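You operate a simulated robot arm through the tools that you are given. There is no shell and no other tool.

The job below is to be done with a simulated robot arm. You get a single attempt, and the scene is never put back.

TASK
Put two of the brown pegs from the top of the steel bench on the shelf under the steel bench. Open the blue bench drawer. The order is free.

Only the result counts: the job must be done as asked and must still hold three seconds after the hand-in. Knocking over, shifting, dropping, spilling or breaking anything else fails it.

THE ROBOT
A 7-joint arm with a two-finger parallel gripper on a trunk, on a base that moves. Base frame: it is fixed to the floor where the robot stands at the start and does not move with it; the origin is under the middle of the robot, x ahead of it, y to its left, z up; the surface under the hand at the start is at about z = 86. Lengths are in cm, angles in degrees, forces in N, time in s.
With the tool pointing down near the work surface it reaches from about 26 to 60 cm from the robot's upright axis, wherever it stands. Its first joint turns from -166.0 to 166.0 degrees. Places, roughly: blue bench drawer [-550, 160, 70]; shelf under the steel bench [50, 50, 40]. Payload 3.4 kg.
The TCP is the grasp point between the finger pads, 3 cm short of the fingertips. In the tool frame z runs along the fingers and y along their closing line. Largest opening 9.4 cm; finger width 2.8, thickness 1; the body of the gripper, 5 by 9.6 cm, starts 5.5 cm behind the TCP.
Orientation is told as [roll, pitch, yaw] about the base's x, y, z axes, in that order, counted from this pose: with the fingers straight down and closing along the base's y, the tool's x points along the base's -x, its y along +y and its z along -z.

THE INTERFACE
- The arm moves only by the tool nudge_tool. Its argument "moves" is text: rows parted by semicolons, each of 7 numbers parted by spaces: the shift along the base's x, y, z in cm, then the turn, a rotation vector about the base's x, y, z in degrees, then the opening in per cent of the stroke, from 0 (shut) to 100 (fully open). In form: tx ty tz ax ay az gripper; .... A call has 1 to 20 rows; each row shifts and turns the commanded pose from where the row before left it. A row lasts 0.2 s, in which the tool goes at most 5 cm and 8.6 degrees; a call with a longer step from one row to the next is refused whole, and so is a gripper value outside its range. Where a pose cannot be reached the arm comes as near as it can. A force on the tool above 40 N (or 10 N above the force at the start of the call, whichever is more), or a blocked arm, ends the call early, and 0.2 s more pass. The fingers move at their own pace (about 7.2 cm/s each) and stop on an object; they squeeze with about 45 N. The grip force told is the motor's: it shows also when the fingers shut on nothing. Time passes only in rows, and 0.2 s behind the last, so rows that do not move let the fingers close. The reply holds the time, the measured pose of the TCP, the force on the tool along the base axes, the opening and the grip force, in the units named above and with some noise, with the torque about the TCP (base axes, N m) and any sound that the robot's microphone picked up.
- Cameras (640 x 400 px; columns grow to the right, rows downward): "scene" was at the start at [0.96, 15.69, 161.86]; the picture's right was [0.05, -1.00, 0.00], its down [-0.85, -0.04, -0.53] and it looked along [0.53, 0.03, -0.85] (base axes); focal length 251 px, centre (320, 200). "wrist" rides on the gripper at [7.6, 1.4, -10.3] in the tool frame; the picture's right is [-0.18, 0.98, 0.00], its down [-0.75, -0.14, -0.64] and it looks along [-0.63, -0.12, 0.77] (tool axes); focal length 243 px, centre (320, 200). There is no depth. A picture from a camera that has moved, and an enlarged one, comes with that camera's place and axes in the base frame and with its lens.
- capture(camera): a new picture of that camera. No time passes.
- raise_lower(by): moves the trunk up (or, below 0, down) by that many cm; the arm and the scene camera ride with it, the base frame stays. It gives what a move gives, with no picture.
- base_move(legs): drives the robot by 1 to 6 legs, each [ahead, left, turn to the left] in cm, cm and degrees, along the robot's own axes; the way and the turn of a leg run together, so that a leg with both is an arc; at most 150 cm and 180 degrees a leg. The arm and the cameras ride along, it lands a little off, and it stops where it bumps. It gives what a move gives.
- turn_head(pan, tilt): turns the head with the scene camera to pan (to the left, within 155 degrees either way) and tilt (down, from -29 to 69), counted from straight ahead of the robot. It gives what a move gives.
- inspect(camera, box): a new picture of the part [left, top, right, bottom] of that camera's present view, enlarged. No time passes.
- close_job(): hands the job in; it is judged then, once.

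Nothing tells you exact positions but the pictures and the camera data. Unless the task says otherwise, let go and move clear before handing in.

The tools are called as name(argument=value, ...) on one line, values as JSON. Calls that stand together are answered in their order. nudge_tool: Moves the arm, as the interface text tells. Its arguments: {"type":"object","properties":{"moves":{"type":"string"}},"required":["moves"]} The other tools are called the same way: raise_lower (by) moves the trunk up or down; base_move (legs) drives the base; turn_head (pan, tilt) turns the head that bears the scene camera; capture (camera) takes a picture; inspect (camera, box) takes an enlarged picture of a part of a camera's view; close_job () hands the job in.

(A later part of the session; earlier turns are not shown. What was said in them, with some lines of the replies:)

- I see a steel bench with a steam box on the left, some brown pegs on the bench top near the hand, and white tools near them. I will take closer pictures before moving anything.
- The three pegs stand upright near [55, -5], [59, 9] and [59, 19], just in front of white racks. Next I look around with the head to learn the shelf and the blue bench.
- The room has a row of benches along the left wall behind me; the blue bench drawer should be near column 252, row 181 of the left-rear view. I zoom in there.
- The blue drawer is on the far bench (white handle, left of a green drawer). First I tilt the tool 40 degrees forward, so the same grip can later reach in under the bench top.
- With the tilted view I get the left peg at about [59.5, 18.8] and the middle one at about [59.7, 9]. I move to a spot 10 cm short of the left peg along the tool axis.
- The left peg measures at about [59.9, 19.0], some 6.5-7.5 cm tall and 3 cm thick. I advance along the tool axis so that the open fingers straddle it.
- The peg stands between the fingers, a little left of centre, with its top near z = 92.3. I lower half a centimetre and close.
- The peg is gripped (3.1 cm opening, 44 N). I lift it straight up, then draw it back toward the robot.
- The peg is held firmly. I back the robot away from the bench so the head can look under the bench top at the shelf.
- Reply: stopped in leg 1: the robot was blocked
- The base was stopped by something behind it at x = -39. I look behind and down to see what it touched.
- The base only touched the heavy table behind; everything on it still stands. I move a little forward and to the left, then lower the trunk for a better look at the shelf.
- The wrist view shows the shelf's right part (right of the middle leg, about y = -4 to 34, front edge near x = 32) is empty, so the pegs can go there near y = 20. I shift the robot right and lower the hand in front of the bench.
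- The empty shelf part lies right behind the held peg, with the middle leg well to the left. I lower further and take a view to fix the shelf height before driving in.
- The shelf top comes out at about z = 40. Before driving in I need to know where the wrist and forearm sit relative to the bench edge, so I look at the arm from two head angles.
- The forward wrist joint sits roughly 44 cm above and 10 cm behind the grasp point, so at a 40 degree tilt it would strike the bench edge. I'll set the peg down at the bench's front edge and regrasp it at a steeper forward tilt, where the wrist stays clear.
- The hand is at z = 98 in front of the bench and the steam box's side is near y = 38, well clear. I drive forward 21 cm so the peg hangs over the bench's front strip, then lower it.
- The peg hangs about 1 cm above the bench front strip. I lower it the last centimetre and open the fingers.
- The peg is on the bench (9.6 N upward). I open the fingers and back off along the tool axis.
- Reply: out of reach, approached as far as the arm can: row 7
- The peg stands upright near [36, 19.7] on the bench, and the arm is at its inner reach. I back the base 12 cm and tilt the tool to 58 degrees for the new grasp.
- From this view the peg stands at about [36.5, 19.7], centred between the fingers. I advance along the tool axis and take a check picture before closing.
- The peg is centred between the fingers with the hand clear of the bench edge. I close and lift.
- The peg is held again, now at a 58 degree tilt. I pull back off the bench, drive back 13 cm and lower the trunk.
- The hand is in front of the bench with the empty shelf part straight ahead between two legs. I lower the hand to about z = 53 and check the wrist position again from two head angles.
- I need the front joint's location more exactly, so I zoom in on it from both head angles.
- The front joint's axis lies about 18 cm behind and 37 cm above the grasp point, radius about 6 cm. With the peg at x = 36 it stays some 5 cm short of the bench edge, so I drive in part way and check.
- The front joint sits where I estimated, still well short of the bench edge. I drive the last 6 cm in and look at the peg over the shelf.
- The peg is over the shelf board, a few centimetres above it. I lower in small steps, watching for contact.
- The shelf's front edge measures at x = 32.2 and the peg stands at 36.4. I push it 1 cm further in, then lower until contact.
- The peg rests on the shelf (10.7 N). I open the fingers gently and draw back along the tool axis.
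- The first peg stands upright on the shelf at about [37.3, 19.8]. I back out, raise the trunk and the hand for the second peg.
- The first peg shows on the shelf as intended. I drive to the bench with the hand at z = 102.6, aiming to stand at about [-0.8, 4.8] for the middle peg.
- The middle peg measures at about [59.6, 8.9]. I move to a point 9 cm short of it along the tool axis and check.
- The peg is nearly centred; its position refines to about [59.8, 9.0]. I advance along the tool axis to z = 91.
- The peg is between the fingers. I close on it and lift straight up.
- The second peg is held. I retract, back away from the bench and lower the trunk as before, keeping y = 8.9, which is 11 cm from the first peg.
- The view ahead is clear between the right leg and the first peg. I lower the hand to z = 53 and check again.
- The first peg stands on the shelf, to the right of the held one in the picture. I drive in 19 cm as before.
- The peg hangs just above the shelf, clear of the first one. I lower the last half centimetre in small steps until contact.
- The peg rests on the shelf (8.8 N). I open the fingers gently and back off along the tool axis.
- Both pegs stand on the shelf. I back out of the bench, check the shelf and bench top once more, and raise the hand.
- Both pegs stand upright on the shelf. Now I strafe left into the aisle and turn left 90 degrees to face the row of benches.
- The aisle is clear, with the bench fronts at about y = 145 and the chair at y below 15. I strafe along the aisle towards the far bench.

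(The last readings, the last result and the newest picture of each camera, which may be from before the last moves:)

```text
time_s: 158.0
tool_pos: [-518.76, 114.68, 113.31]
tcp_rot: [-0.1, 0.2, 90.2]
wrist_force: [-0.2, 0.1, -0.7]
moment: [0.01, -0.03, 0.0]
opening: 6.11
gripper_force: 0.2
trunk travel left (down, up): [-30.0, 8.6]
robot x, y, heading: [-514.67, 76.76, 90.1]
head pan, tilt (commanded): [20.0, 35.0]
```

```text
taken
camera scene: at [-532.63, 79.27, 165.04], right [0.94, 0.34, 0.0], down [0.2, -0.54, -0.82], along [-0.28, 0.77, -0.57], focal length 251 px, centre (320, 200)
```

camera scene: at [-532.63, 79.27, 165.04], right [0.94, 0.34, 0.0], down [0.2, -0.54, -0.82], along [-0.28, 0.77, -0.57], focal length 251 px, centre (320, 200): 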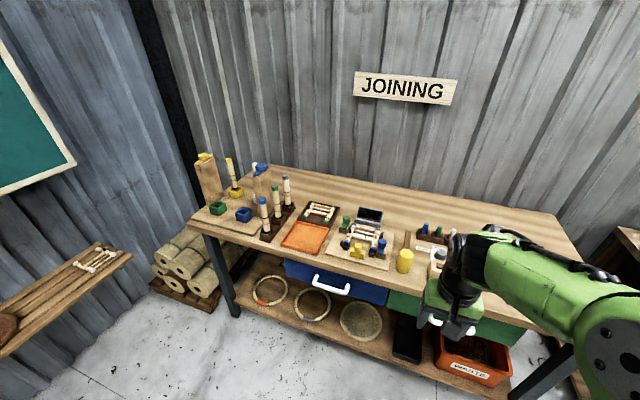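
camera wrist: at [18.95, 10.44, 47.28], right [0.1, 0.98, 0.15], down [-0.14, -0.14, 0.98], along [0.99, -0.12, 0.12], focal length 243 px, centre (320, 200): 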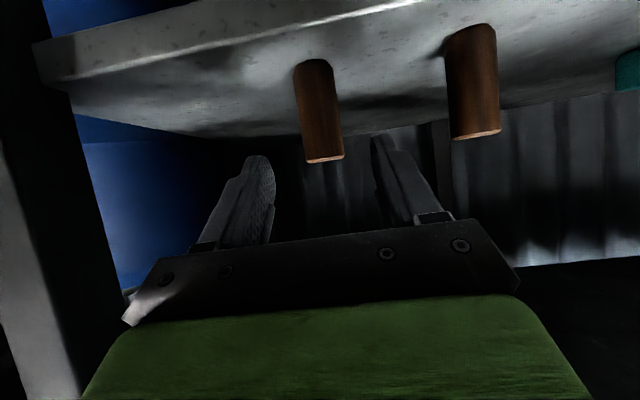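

The blue drawer with its white handle is ahead-left at about [-552, 147, 70]. I zoom in and then shift further left for a straight view.

inspect(camera="scene", box=[230, 220, 450, 360])

base_move(legs=[[0, 34, 0]])

raise_lower(by=-25)

turn_head(pan=0, tilt=40)

capture(camera="scene")

capture(camera="wrist")

```text
2.86 times, centred on (340, 290) of scene
camera zoom: at [-532.63, 79.27, 165.04], right [0.94, 0.34, 0.0], down [0.2, -0.54, -0.82], along [-0.28, 0.77, -0.57], focal length 718 px, centre (263, -57)
```

zoom: 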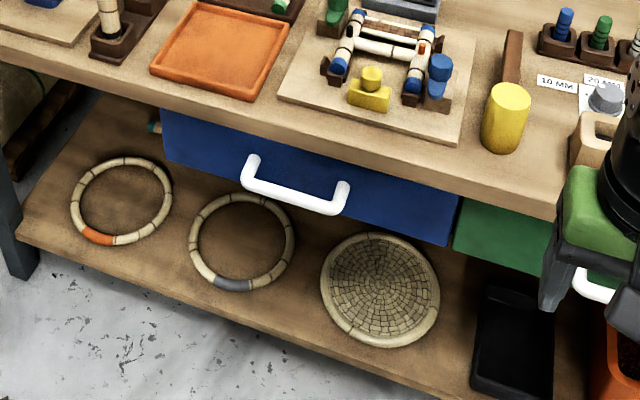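

```text
time_s: 160.2
tool_pos: [-552.57, 114.53, 113.18]
tcp_rot: [-0.2, 0.3, 90.4]
wrist_force: [-0.6, 0.2, 0.5]
moment: [0.03, -0.03, -0.01]
opening: 6.14
gripper_force: 0.2
trunk travel left (down, up): [-30.0, 8.6]
robot x, y, heading: [-548.5, 76.58, 90.3]
head pan, tilt (commanded): [20.0, 35.0]
```

```text
time_s: 162.8
tool_pos: [-552.46, 114.49, 88.28]
tcp_rot: [-0.1, 0.3, 90.4]
wrist_force: [-0.3, -0.5, 0.5]
moment: [0.02, -0.01, 0.02]
opening: 6.1
gripper_force: 0.0
trunk travel left (down, up): [-5.0, 33.6]
robot x, y, heading: [-548.42, 76.8, 90.3]
head pan, tilt (commanded): [20.0, 35.0]
```

```text
time_s: 163.6
tool_pos: [-552.43, 114.58, 88.26]
tcp_rot: [-0.2, 0.4, 90.4]
wrist_force: [0.2, 1.1, 0.1]
moment: [-0.02, -0.03, 0.01]
opening: 6.12
gripper_force: 0.0
trunk travel left (down, up): [-5.0, 33.6]
robot x, y, heading: [-548.04, 76.98, 90.1]
head pan, tilt (commanded): [0.0, 40.0]
```

```text
taken
camera scene: at [-563.29, 79.38, 139.25], right [1.0, 0.0, 0.0], down [0.0, -0.64, -0.77], along [0.0, 0.77, -0.64], focal length 251 px, centre (320, 200)
```

scene: 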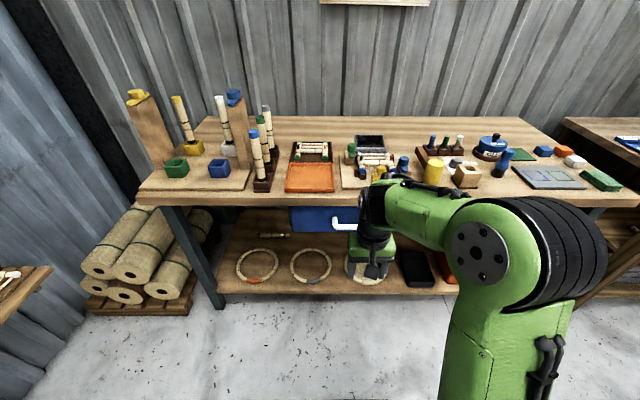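

```text
taken
camera wrist: at [-553.89, 106.97, 98.44], right [-0.98, 0.18, 0.0], down [0.13, 0.76, 0.64], along [0.12, 0.63, -0.77], focal length 243 px, centre (320, 200)
```

wrist: 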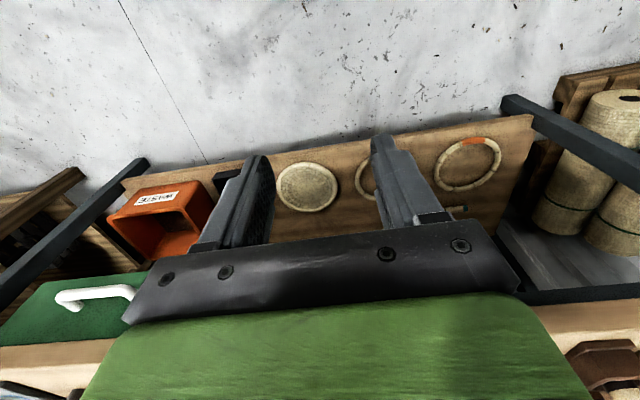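

The bench top is at about z = 81 with its front edge at y = 151; the white handle bar sits out front near y = 145, z = 70, x from -559 to -545. I'll grip it with a horizontal tool closing vertically, so I first back up a bit and turn the wrist.

base_move(legs=[[-8, 0, 0]])

nudge_tool(moves="0 0 0 0 0 -8.2 65; 0 0 0 0 0 -8.2 65; 0 0 0 0 0 -8.2 65; 0 0 0 0 0 -8.2 65; 0 0 0 0 0 -8.2 65; 0 0 0 0 0 -8.2 65; 0 0 0 0 0 -8.2 65; 0 0 0 0 0 -8.2 65; 0 0 0 0 0 -8.2 65; 0 0 0 0 0 -8.2 65; 0 0 0 0 0 -8.4 65; 0 0 0 0 0 0 65")

capture(camera="wrist")

capture(camera="scene")

```text
time_s: 164.7
tool_pos: [-552.36, 106.47, 88.25]
tcp_rot: [-0.2, 0.2, 90.4]
wrist_force: [-0.7, -1.1, 0.4]
moment: [-0.02, 0.03, 0.02]
opening: 6.1
gripper_force: 0.1
trunk travel left (down, up): [-5.0, 33.6]
robot x, y, heading: [-548.09, 68.44, 90.3]
head pan, tilt (commanded): [0.0, 40.0]
```

```text
time_s: 167.3
tool_pos: [-552.43, 106.53, 88.26]
tcp_rot: [-0.2, 0.4, -0.1]
wrist_force: [0.1, 0.0, -0.7]
moment: [0.03, -0.02, -0.03]
opening: 6.13
gripper_force: 0.0
trunk travel left (down, up): [-5.0, 33.6]
robot x, y, heading: [-547.88, 68.75, 90.3]
head pan, tilt (commanded): [0.0, 40.0]
```

```text
taken
camera wrist: at [-560.03, 108.04, 98.44], right [0.19, 0.98, 0.0], down [0.76, -0.14, 0.64], along [0.63, -0.12, -0.77], focal length 243 px, centre (320, 200)
```

wrist: 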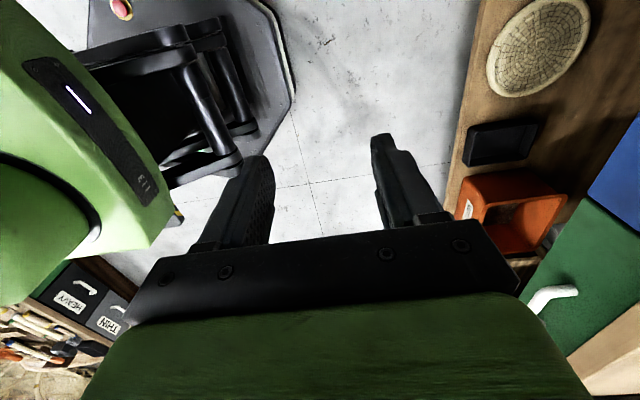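

```text
taken
camera scene: at [-563.25, 71.39, 139.24], right [1.0, 0.0, 0.0], down [0.0, -0.64, -0.77], along [0.0, 0.77, -0.64], focal length 251 px, centre (320, 200)
```

scene: 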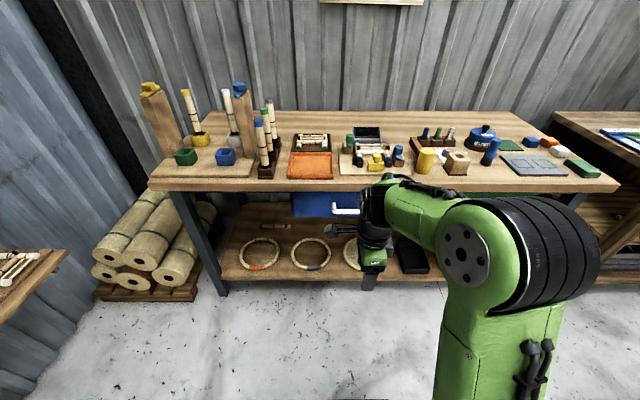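

The wrist yaw now fits. I tilt the tool up to horizontal, pointing at the drawer, while moving it forward and down in the free space.

nudge_tool(moves="0 1.65 -1.2 8.2 0 0 65; 0 1.65 -1.2 8.2 0 0 65; 0 1.65 -1.2 8.2 0 0 65; 0 1.65 -1.2 8.2 0 0 65; 0 1.65 -1.2 8.2 0 0 65; 0 1.65 -1.2 8.2 0 0 65; 0 1.65 -1.2 8.2 0 0 65; 0 1.65 -1.2 8.2 0 0 65; 0 1.65 -1.2 8.2 0 0 65; 0 1.65 -1.2 8.2 0 0 65; 0 1.65 -1.2 8 0 0 65; 0 0 0 0 0 0 65")

capture(camera="wrist")

capture(camera="scene")

```text
time_s: 169.9
tool_pos: [-552.55, 127.98, 75.41]
tcp_rot: [89.6, -0.1, 0.4]
wrist_force: [0.4, -0.2, -0.7]
moment: [-0.02, 0.02, 0.01]
opening: 6.11
gripper_force: 0.2
out of reach, approached as far as the arm can: row 10, 11
trunk travel left (down, up): [-5.0, 33.6]
robot x, y, heading: [-548.28, 68.95, 90.2]
head pan, tilt (commanded): [0.0, 40.0]
```

```text
taken
camera wrist: at [-560.2, 117.82, 76.82], right [0.18, 0.01, 0.98], down [0.76, -0.64, -0.14], along [0.63, 0.77, -0.12], focal length 243 px, centre (320, 200)
```

wrist: 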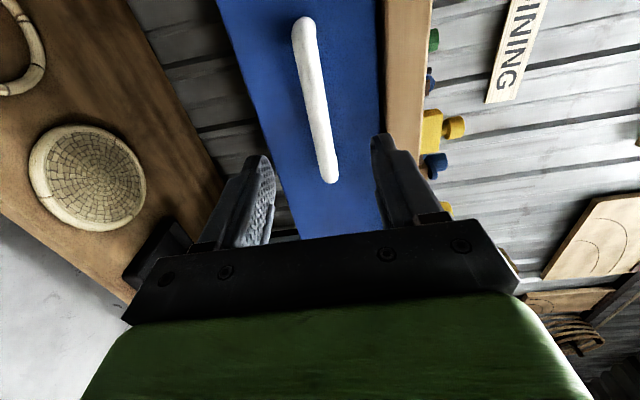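

```text
taken
camera scene: at [-563.27, 71.39, 139.24], right [1.0, 0.0, 0.0], down [0.0, -0.64, -0.77], along [0.0, 0.77, -0.64], focal length 251 px, centre (320, 200)
```

scene: 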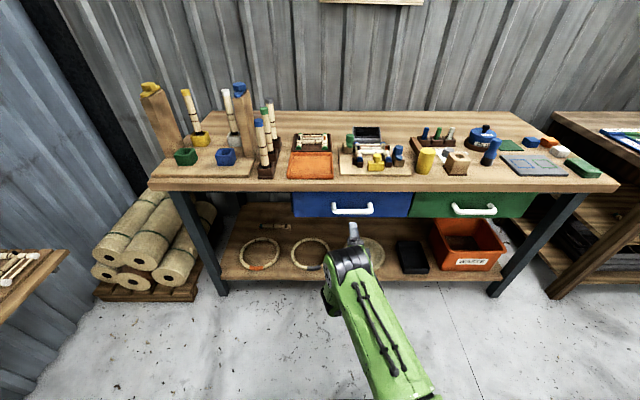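

Now drawer and handle are both in clear view. I zoom in to fix the handle's height and distance more exactly.

inspect(camera="scene", box=[270, 160, 430, 260])

inspect(camera="wrist", box=[200, 0, 456, 160])

turn_head(pan=-20, tilt=40)

raise_lower(by=-5)

capture(camera="wrist")

```text
4.00 times, centred on (350, 210) of scene
camera zoom: at [-563.27, 71.39, 139.24], right [1.0, 0.0, 0.0], down [0.0, -0.64, -0.77], along [0.0, 0.77, -0.64], focal length 1005 px, centre (200, 160)
```

zoom: 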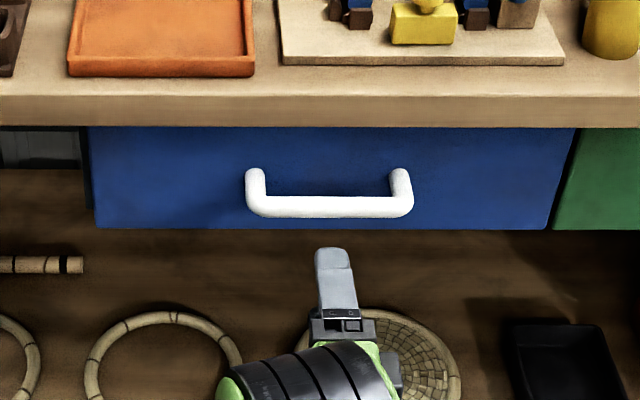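

```text
2.50 times, centred on (328, 80) of wrist
camera zoom: at [-560.2, 117.82, 76.82], right [0.18, 0.01, 0.98], down [0.76, -0.64, -0.14], along [0.63, 0.77, -0.12], focal length 606 px, centre (300, 500)
```

zoom: 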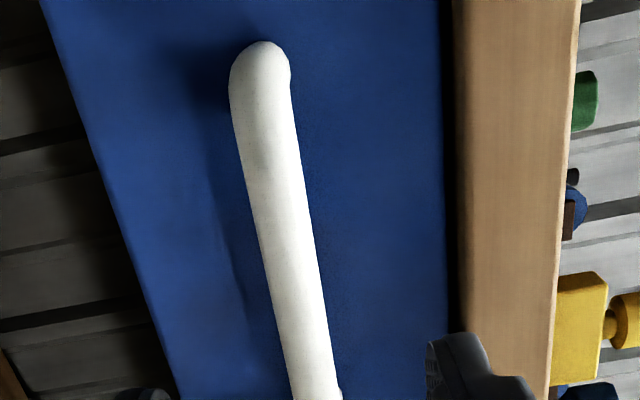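

```text
time_s: 170.7
tool_pos: [-552.63, 128.06, 75.43]
tcp_rot: [89.7, -0.1, 0.3]
wrist_force: [0.0, 0.3, 0.0]
moment: [-0.01, 0.04, 0.0]
opening: 6.11
gripper_force: 0.1
trunk travel left (down, up): [-5.0, 33.6]
robot x, y, heading: [-548.39, 69.02, 90.3]
head pan, tilt (commanded): [-20.0, 40.0]
```

```text
time_s: 171.6
tool_pos: [-552.69, 128.03, 70.49]
tcp_rot: [89.7, 0.1, 0.3]
wrist_force: [0.3, -1.1, 0.9]
moment: [-0.01, 0.01, 0.01]
opening: 6.12
gripper_force: 0.0
trunk travel left (down, up): [0.0, 38.6]
robot x, y, heading: [-547.94, 68.67, 90.3]
head pan, tilt (commanded): [-20.0, 40.0]
```

```text
taken
camera wrist: at [-560.17, 117.82, 71.99], right [0.18, 0.01, 0.98], down [0.76, -0.64, -0.14], along [0.63, 0.77, -0.12], focal length 243 px, centre (320, 200)
```

wrist: 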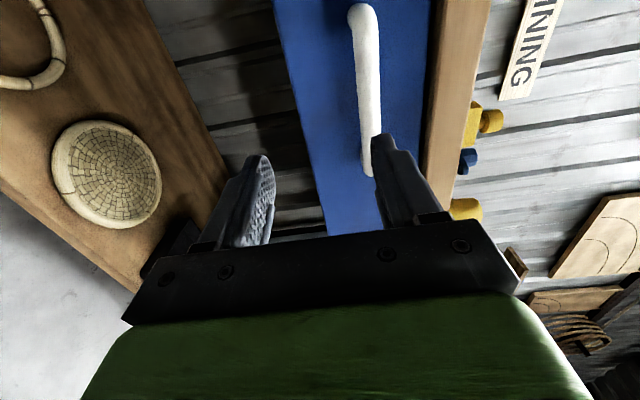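

The handle bar works out at y = 142, z = 75, about 2 cm thick, centred near x = -551, with the drawer face at about y = 147. I raise the hand to z = 75 and drive forward to just short of the bar.

raise_lower(by=4.6)

base_move(legs=[[8, 0, 0]])

capture(camera="wrist")

turn_head(pan=0, tilt=45)

capture(camera="scene")

```text
time_s: 172.5
tool_pos: [-552.54, 128.03, 75.05]
tcp_rot: [89.6, -0.1, 0.3]
wrist_force: [0.3, -0.3, -0.3]
moment: [0.02, 0.01, -0.01]
opening: 6.12
gripper_force: 0.1
trunk travel left (down, up): [-4.6, 34.0]
robot x, y, heading: [-548.11, 68.54, 90.5]
head pan, tilt (commanded): [-20.0, 40.0]
```

```text
time_s: 173.6
tool_pos: [-552.61, 136.07, 74.88]
tcp_rot: [89.5, -0.1, 0.2]
wrist_force: [0.0, -0.3, 0.4]
moment: [-0.02, -0.01, -0.01]
opening: 6.12
gripper_force: 0.1
trunk travel left (down, up): [-4.6, 34.0]
robot x, y, heading: [-548.01, 76.36, 89.9]
head pan, tilt (commanded): [-20.0, 40.0]
```

```text
taken
camera wrist: at [-560.19, 125.78, 76.41], right [0.18, 0.01, 0.98], down [0.76, -0.64, -0.14], along [0.63, 0.77, -0.12], focal length 243 px, centre (320, 200)
```

wrist: 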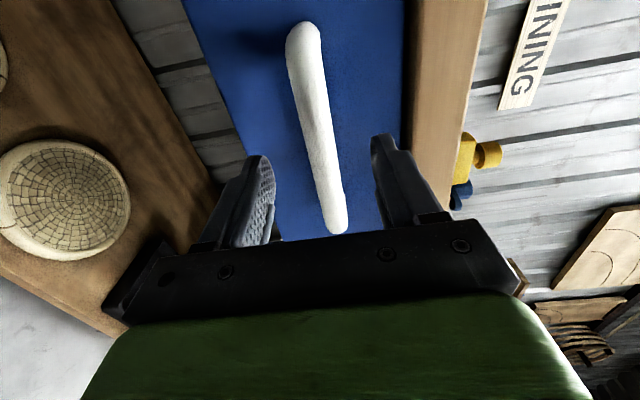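

```text
time_s: 174.4
tool_pos: [-552.5, 136.0, 75.03]
tcp_rot: [89.6, 0.0, 0.2]
wrist_force: [0.3, 0.2, -0.2]
moment: [-0.02, 0.0, 0.01]
opening: 6.12
gripper_force: 0.0
trunk travel left (down, up): [-4.6, 34.0]
robot x, y, heading: [-548.35, 76.68, 90.1]
head pan, tilt (commanded): [0.0, 45.0]
```

```text
taken
camera scene: at [-563.28, 78.92, 138.12], right [1.0, 0.0, 0.0], down [0.0, -0.71, -0.71], along [0.0, 0.71, -0.71], focal length 251 px, centre (320, 200)
```

scene: 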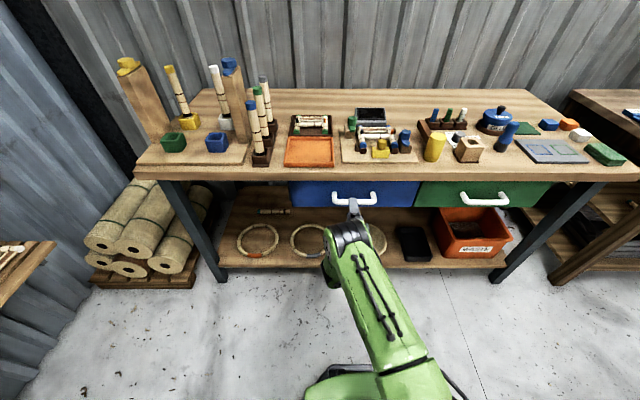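

The bar lies between the open fingers in the wrist view, at the right height. I drive the last 5 cm and then nudge a little further.

base_move(legs=[[5, 0, 0]])

capture(camera="wrist")

```text
time_s: 175.3
tool_pos: [-552.64, 141.08, 74.87]
tcp_rot: [89.6, 0.0, 0.2]
wrist_force: [-0.5, 0.0, -0.7]
moment: [0.0, 0.01, -0.01]
opening: 6.07
gripper_force: 0.0
trunk travel left (down, up): [-4.6, 34.0]
robot x, y, heading: [-548.71, 81.43, 89.9]
head pan, tilt (commanded): [0.0, 45.0]
```

```text
taken
camera wrist: at [-560.19, 130.8, 76.41], right [0.18, 0.01, 0.98], down [0.76, -0.64, -0.14], along [0.63, 0.77, -0.12], focal length 243 px, centre (320, 200)
```

wrist: 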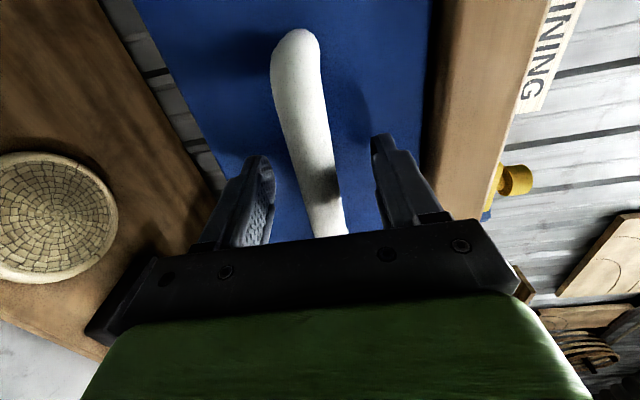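

The bar is well between the fingers. I nudge 1 cm further and close on it.

nudge_tool(moves="0 0.5 0 0 0 0 65; 0 0.5 0 0 0 0 65; 0 0 0 0 0 0 65; 0 0 0 0 0 0 0; 0 0 0 0 0 0 0; 0 0 0 0 0 0 0; 0 0 0 0 0 0 0; 0 0 0 0 0 0 0")

capture(camera="wrist")

```text
time_s: 177.1
tool_pos: [-552.55, 141.95, 75.09]
tcp_rot: [89.6, 0.0, 0.2]
wrist_force: [0.6, -1.2, -3.0]
moment: [0.06, 0.0, -0.03]
opening: 2.41
gripper_force: 45.1
trunk travel left (down, up): [-4.6, 34.0]
robot x, y, heading: [-548.32, 81.62, 90.1]
head pan, tilt (commanded): [0.0, 45.0]
```

```text
taken
camera wrist: at [-560.17, 131.75, 76.43], right [0.18, 0.01, 0.98], down [0.76, -0.64, -0.14], along [0.63, 0.77, -0.12], focal length 243 px, centre (320, 200)
```

wrist: 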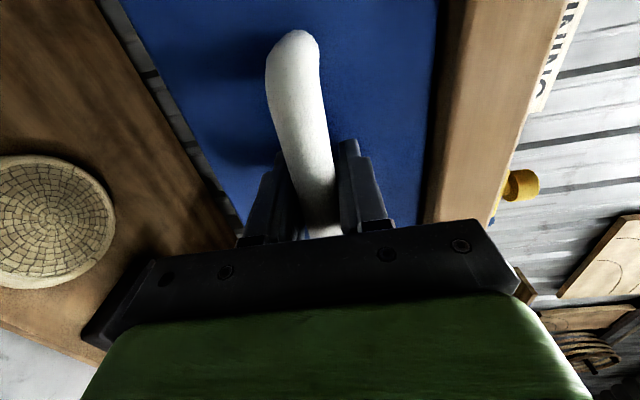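

The handle is gripped (2.4 cm opening). I pull by driving the base slowly backward, first 6 cm, and check the force.

base_move(legs=[[-6, 0, 0]])

capture(camera="wrist")

capture(camera="scene")

```text
time_s: 178.1
tool_pos: [-552.49, 136.08, 74.89]
tcp_rot: [89.6, 0.0, 0.2]
wrist_force: [-1.3, -0.3, -3.5]
moment: [0.14, 0.06, -0.35]
opening: 2.43
gripper_force: 45.2
trunk travel left (down, up): [-4.6, 34.0]
robot x, y, heading: [-548.06, 75.67, 90.2]
head pan, tilt (commanded): [0.0, 45.0]
```

```text
taken
camera wrist: at [-560.17, 125.76, 76.43], right [0.18, 0.01, 0.98], down [0.76, -0.64, -0.14], along [0.63, 0.77, -0.12], focal length 243 px, centre (320, 200)
```

wrist: 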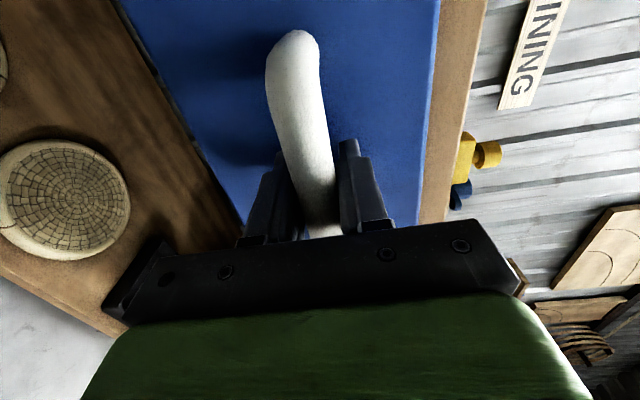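

```text
taken
camera scene: at [-563.29, 77.98, 138.11], right [1.0, 0.0, 0.0], down [0.0, -0.71, -0.71], along [0.0, 0.71, -0.71], focal length 251 px, centre (320, 200)
```

scene: 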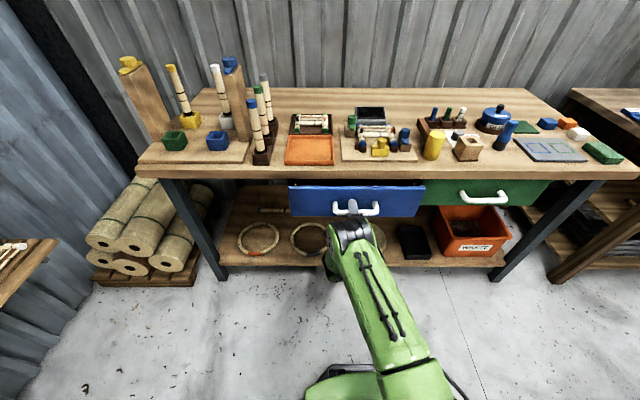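

The drawer has come out about 6 cm and moves freely. I pull on in steps, watching for its end stop.

base_move(legs=[[-8, 0, 0]])

base_move(legs=[[-6, 0, 0]])

capture(camera="scene")

capture(camera="wrist")

```text
time_s: 179.2
tool_pos: [-552.71, 127.96, 74.99]
tcp_rot: [89.6, 0.0, 0.3]
wrist_force: [-2.4, -1.1, 0.2]
moment: [0.08, -0.01, -0.4]
opening: 2.42
gripper_force: 45.0
trunk travel left (down, up): [-4.6, 34.0]
robot x, y, heading: [-547.85, 67.8, 90.3]
head pan, tilt (commanded): [0.0, 45.0]
```

```text
time_s: 180.1
tool_pos: [-552.54, 122.03, 74.96]
tcp_rot: [89.5, 0.1, 0.3]
wrist_force: [-2.8, -0.3, 0.9]
moment: [0.07, -0.04, -0.46]
opening: 2.41
gripper_force: 44.6
trunk travel left (down, up): [-4.6, 34.0]
robot x, y, heading: [-548.22, 61.85, 89.9]
head pan, tilt (commanded): [0.0, 45.0]
```

```text
taken
camera scene: at [-563.27, 63.99, 138.11], right [1.0, 0.0, 0.0], down [0.0, -0.71, -0.71], along [0.0, 0.71, -0.71], focal length 251 px, centre (320, 200)
```

scene: 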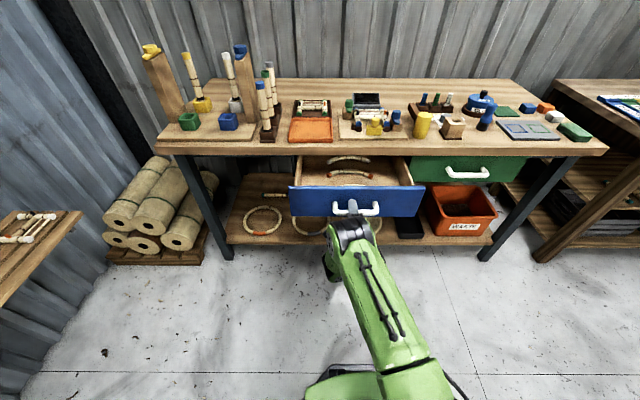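

```text
taken
camera wrist: at [-560.18, 111.78, 76.43], right [0.18, 0.01, 0.98], down [0.76, -0.64, -0.14], along [0.63, 0.77, -0.12], focal length 243 px, centre (320, 200)
```

wrist: 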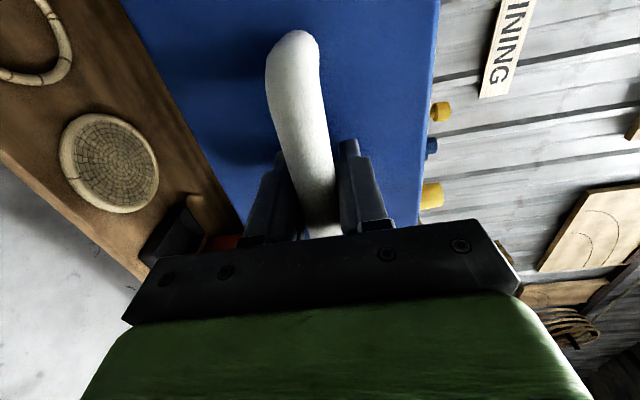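

The drawer is about 20 cm open, with some curved pieces inside undisturbed. I pull a little more in small steps to find the end of its travel.

base_move(legs=[[-4, 0, 0]])

base_move(legs=[[-3, 0, 0]])

capture(camera="scene")

```text
time_s: 181.0
tool_pos: [-552.59, 117.97, 75.03]
tcp_rot: [89.6, 0.0, 0.3]
wrist_force: [-2.1, -1.0, 1.4]
moment: [0.07, -0.08, -0.3]
opening: 2.4
gripper_force: 45.3
trunk travel left (down, up): [-4.6, 34.0]
robot x, y, heading: [-548.17, 57.68, 90.5]
head pan, tilt (commanded): [0.0, 45.0]
```

```text
time_s: 181.8
tool_pos: [-552.67, 115.15, 74.89]
tcp_rot: [89.6, 0.0, 0.2]
wrist_force: [-2.4, -0.8, 1.5]
moment: [0.07, -0.05, -0.32]
opening: 2.39
gripper_force: 44.5
trunk travel left (down, up): [-4.6, 34.0]
robot x, y, heading: [-548.22, 54.86, 90.0]
head pan, tilt (commanded): [0.0, 45.0]
```

```text
taken
camera scene: at [-563.25, 56.99, 138.11], right [1.0, 0.0, 0.0], down [0.0, -0.71, -0.71], along [0.0, 0.71, -0.71], focal length 251 px, centre (320, 200)
```

scene: 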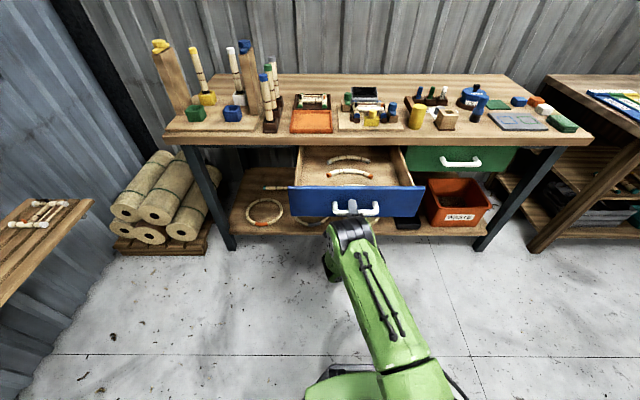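

It's about 27 cm open and still moving freely. I continue in 3 cm steps.

base_move(legs=[[-3, 0, 0]])

base_move(legs=[[-3, 0, 0]])

capture(camera="scene")

```text
time_s: 182.7
tool_pos: [-552.63, 112.16, 75.06]
tcp_rot: [89.7, 0.0, 0.3]
wrist_force: [-1.3, 2.2, 2.5]
moment: [-0.13, -0.02, -0.76]
opening: 2.4
gripper_force: 45.3
trunk travel left (down, up): [-4.6, 34.0]
robot x, y, heading: [-547.74, 51.56, 90.1]
head pan, tilt (commanded): [0.0, 45.0]
```

```text
time_s: 183.5
tool_pos: [-552.59, 110.22, 75.06]
tcp_rot: [89.7, 0.1, 0.3]
wrist_force: [-0.3, -2.4, -7.3]
moment: [-0.04, -0.23, 0.19]
opening: 1.97
gripper_force: 44.7
trunk travel left (down, up): [-4.6, 34.0]
robot x, y, heading: [-548.36, 49.85, 90.5]
head pan, tilt (commanded): [0.0, 45.0]
stopped in leg 1: the force on the tool passed its limit at 50 N (the readings are from after the stop); the commanded pose is now the measured one
```

```text
taken
camera scene: at [-563.23, 52.2, 138.12], right [1.0, 0.0, 0.0], down [0.0, -0.71, -0.71], along [0.0, 0.71, -0.71], focal length 251 px, centre (320, 200)
```

scene: 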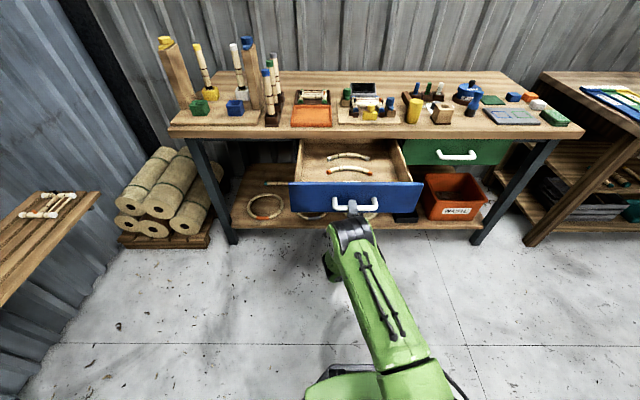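

The drawer reached its end stop after about 30 cm. I open the fingers and back straight away from the handle.

nudge_tool(moves="0 0 0 0 0 0 40; 0 0 0 0 0 0 65; 0 0 0 0 0 0 65; 0 0 0 0 0 0 65")

capture(camera="wrist")

```text
time_s: 184.5
tool_pos: [-552.5, 110.27, 75.16]
tcp_rot: [89.9, 0.2, 0.2]
wrist_force: [0.0, 0.2, -0.2]
moment: [-0.02, -0.02, -0.01]
opening: 6.11
gripper_force: 0.0
trunk travel left (down, up): [-4.6, 34.0]
robot x, y, heading: [-548.22, 50.02, 90.3]
head pan, tilt (commanded): [0.0, 45.0]
```

```text
taken
camera wrist: at [-560.09, 100.06, 76.57], right [0.19, 0.0, 0.98], down [0.76, -0.64, -0.14], along [0.63, 0.77, -0.12], focal length 243 px, centre (320, 200)
```

wrist: 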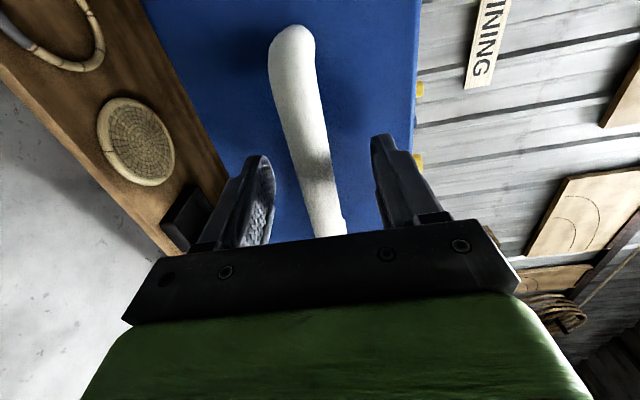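

The fingers are clear of the bar. Before backing off I check the floor behind.

turn_head(pan=150, tilt=40)

capture(camera="scene")

turn_head(pan=-150, tilt=40)

capture(camera="scene")

```text
time_s: 186.9
tool_pos: [-552.51, 110.27, 75.18]
tcp_rot: [89.8, 0.2, 0.1]
wrist_force: [0.5, -0.5, -0.7]
moment: [-0.02, 0.01, -0.02]
opening: 6.11
gripper_force: 0.1
trunk travel left (down, up): [-4.6, 34.0]
robot x, y, heading: [-548.03, 50.02, 90.3]
head pan, tilt (commanded): [150.0, 40.0]
```

```text
taken
camera scene: at [-567.41, 36.65, 138.84], right [-0.87, 0.5, 0.0], down [0.32, 0.56, -0.77], along [-0.38, -0.66, -0.64], focal length 251 px, centre (320, 200)
```

scene: 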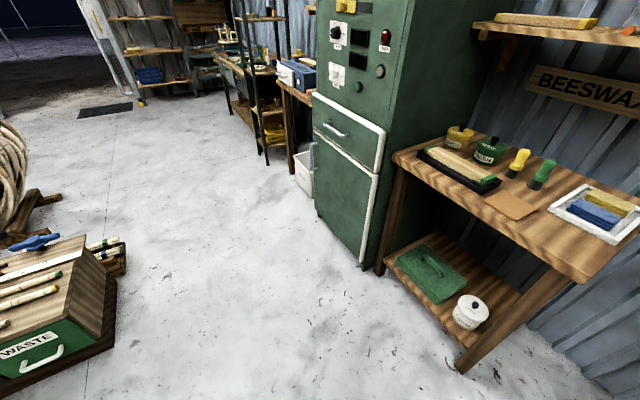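

```text
time_s: 191.0
tool_pos: [-552.6, 110.34, 75.21]
tcp_rot: [89.9, 0.1, 0.2]
wrist_force: [-0.1, 0.0, 0.0]
moment: [0.03, 0.0, -0.01]
opening: 6.11
gripper_force: 0.0
trunk travel left (down, up): [-4.6, 34.0]
robot x, y, heading: [-547.87, 49.75, 90.1]
head pan, tilt (commanded): [-150.0, 40.0]
```

```text
taken
camera scene: at [-558.9, 36.68, 138.84], right [-0.86, -0.5, 0.0], down [-0.32, 0.56, -0.77], along [0.39, -0.66, -0.64], focal length 251 px, centre (320, 200)
```

scene: 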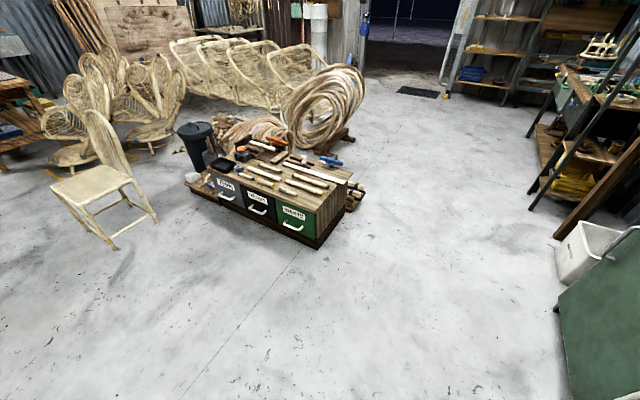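

The floor behind is free for well over half a metre. I back off 12 cm and check the drawer.

base_move(legs=[[-14, 0, 0]])

turn_head(pan=0, tilt=40)

capture(camera="scene")

capture(camera="wrist")

```text
time_s: 192.3
tool_pos: [-552.4, 96.16, 75.28]
tcp_rot: [90.0, 0.2, 0.2]
wrist_force: [0.1, -0.1, 0.6]
moment: [0.04, 0.0, -0.03]
opening: 6.11
gripper_force: 0.1
trunk travel left (down, up): [-4.6, 34.0]
robot x, y, heading: [-548.14, 35.79, 90.1]
head pan, tilt (commanded): [-150.0, 40.0]
```

```text
time_s: 194.6
tool_pos: [-552.38, 96.18, 75.18]
tcp_rot: [90.0, 0.1, 0.2]
wrist_force: [-0.3, 0.5, 0.4]
moment: [-0.01, -0.04, -0.01]
opening: 6.12
gripper_force: 0.0
trunk travel left (down, up): [-4.6, 34.0]
robot x, y, heading: [-547.8, 35.7, 90.4]
head pan, tilt (commanded): [0.0, 40.0]
```

```text
taken
camera scene: at [-563.15, 38.43, 138.84], right [1.0, 0.0, 0.0], down [0.0, -0.64, -0.77], along [0.0, 0.77, -0.64], focal length 251 px, centre (320, 200)
```

scene: 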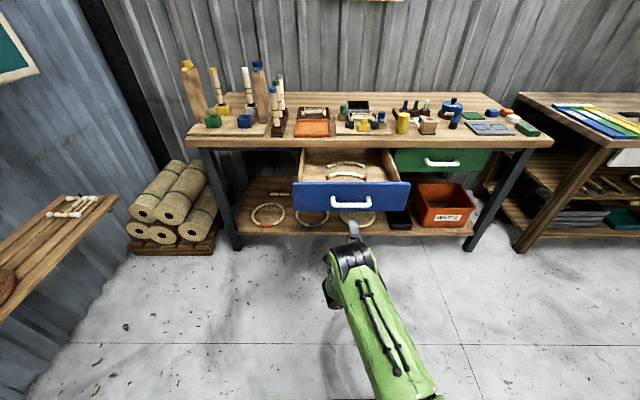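

```text
taken
camera wrist: at [-560.03, 85.97, 76.58], right [0.19, 0.0, 0.98], down [0.76, -0.64, -0.14], along [0.63, 0.77, -0.12], focal length 243 px, centre (320, 200)
```

wrist: 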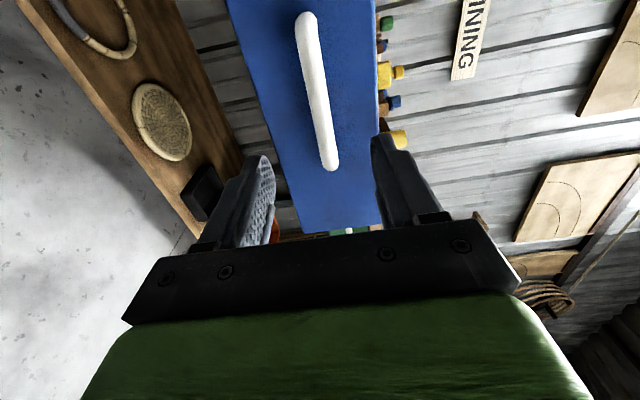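

Both brown pegs stand on the shelf under the steel bench, and the blue drawer is about 30 cm open at its stop. The hand is clear, so I hand the job in.

close_job()

```text
The job is handed in.
```

Both parts of the job are done and handed in. I don't have the judge's result.

- **Pegs:** two brown pegs stand upright on the empty right-hand part of the shelf under the steel bench, about 11 cm apart. I last checked them from the head camera before driving off.
- **Drawer:** the blue bench drawer is open about 30 cm, at its end stop. It stayed open after I let go and backed away.

**Contact with the table:** early on, while backing away from the steel bench, the base bumped the heavy wooden table behind it and stopped. In the pictures afterwards nothing on the table had fallen or visibly moved, but I couldn't measure whether the table itself shifted.
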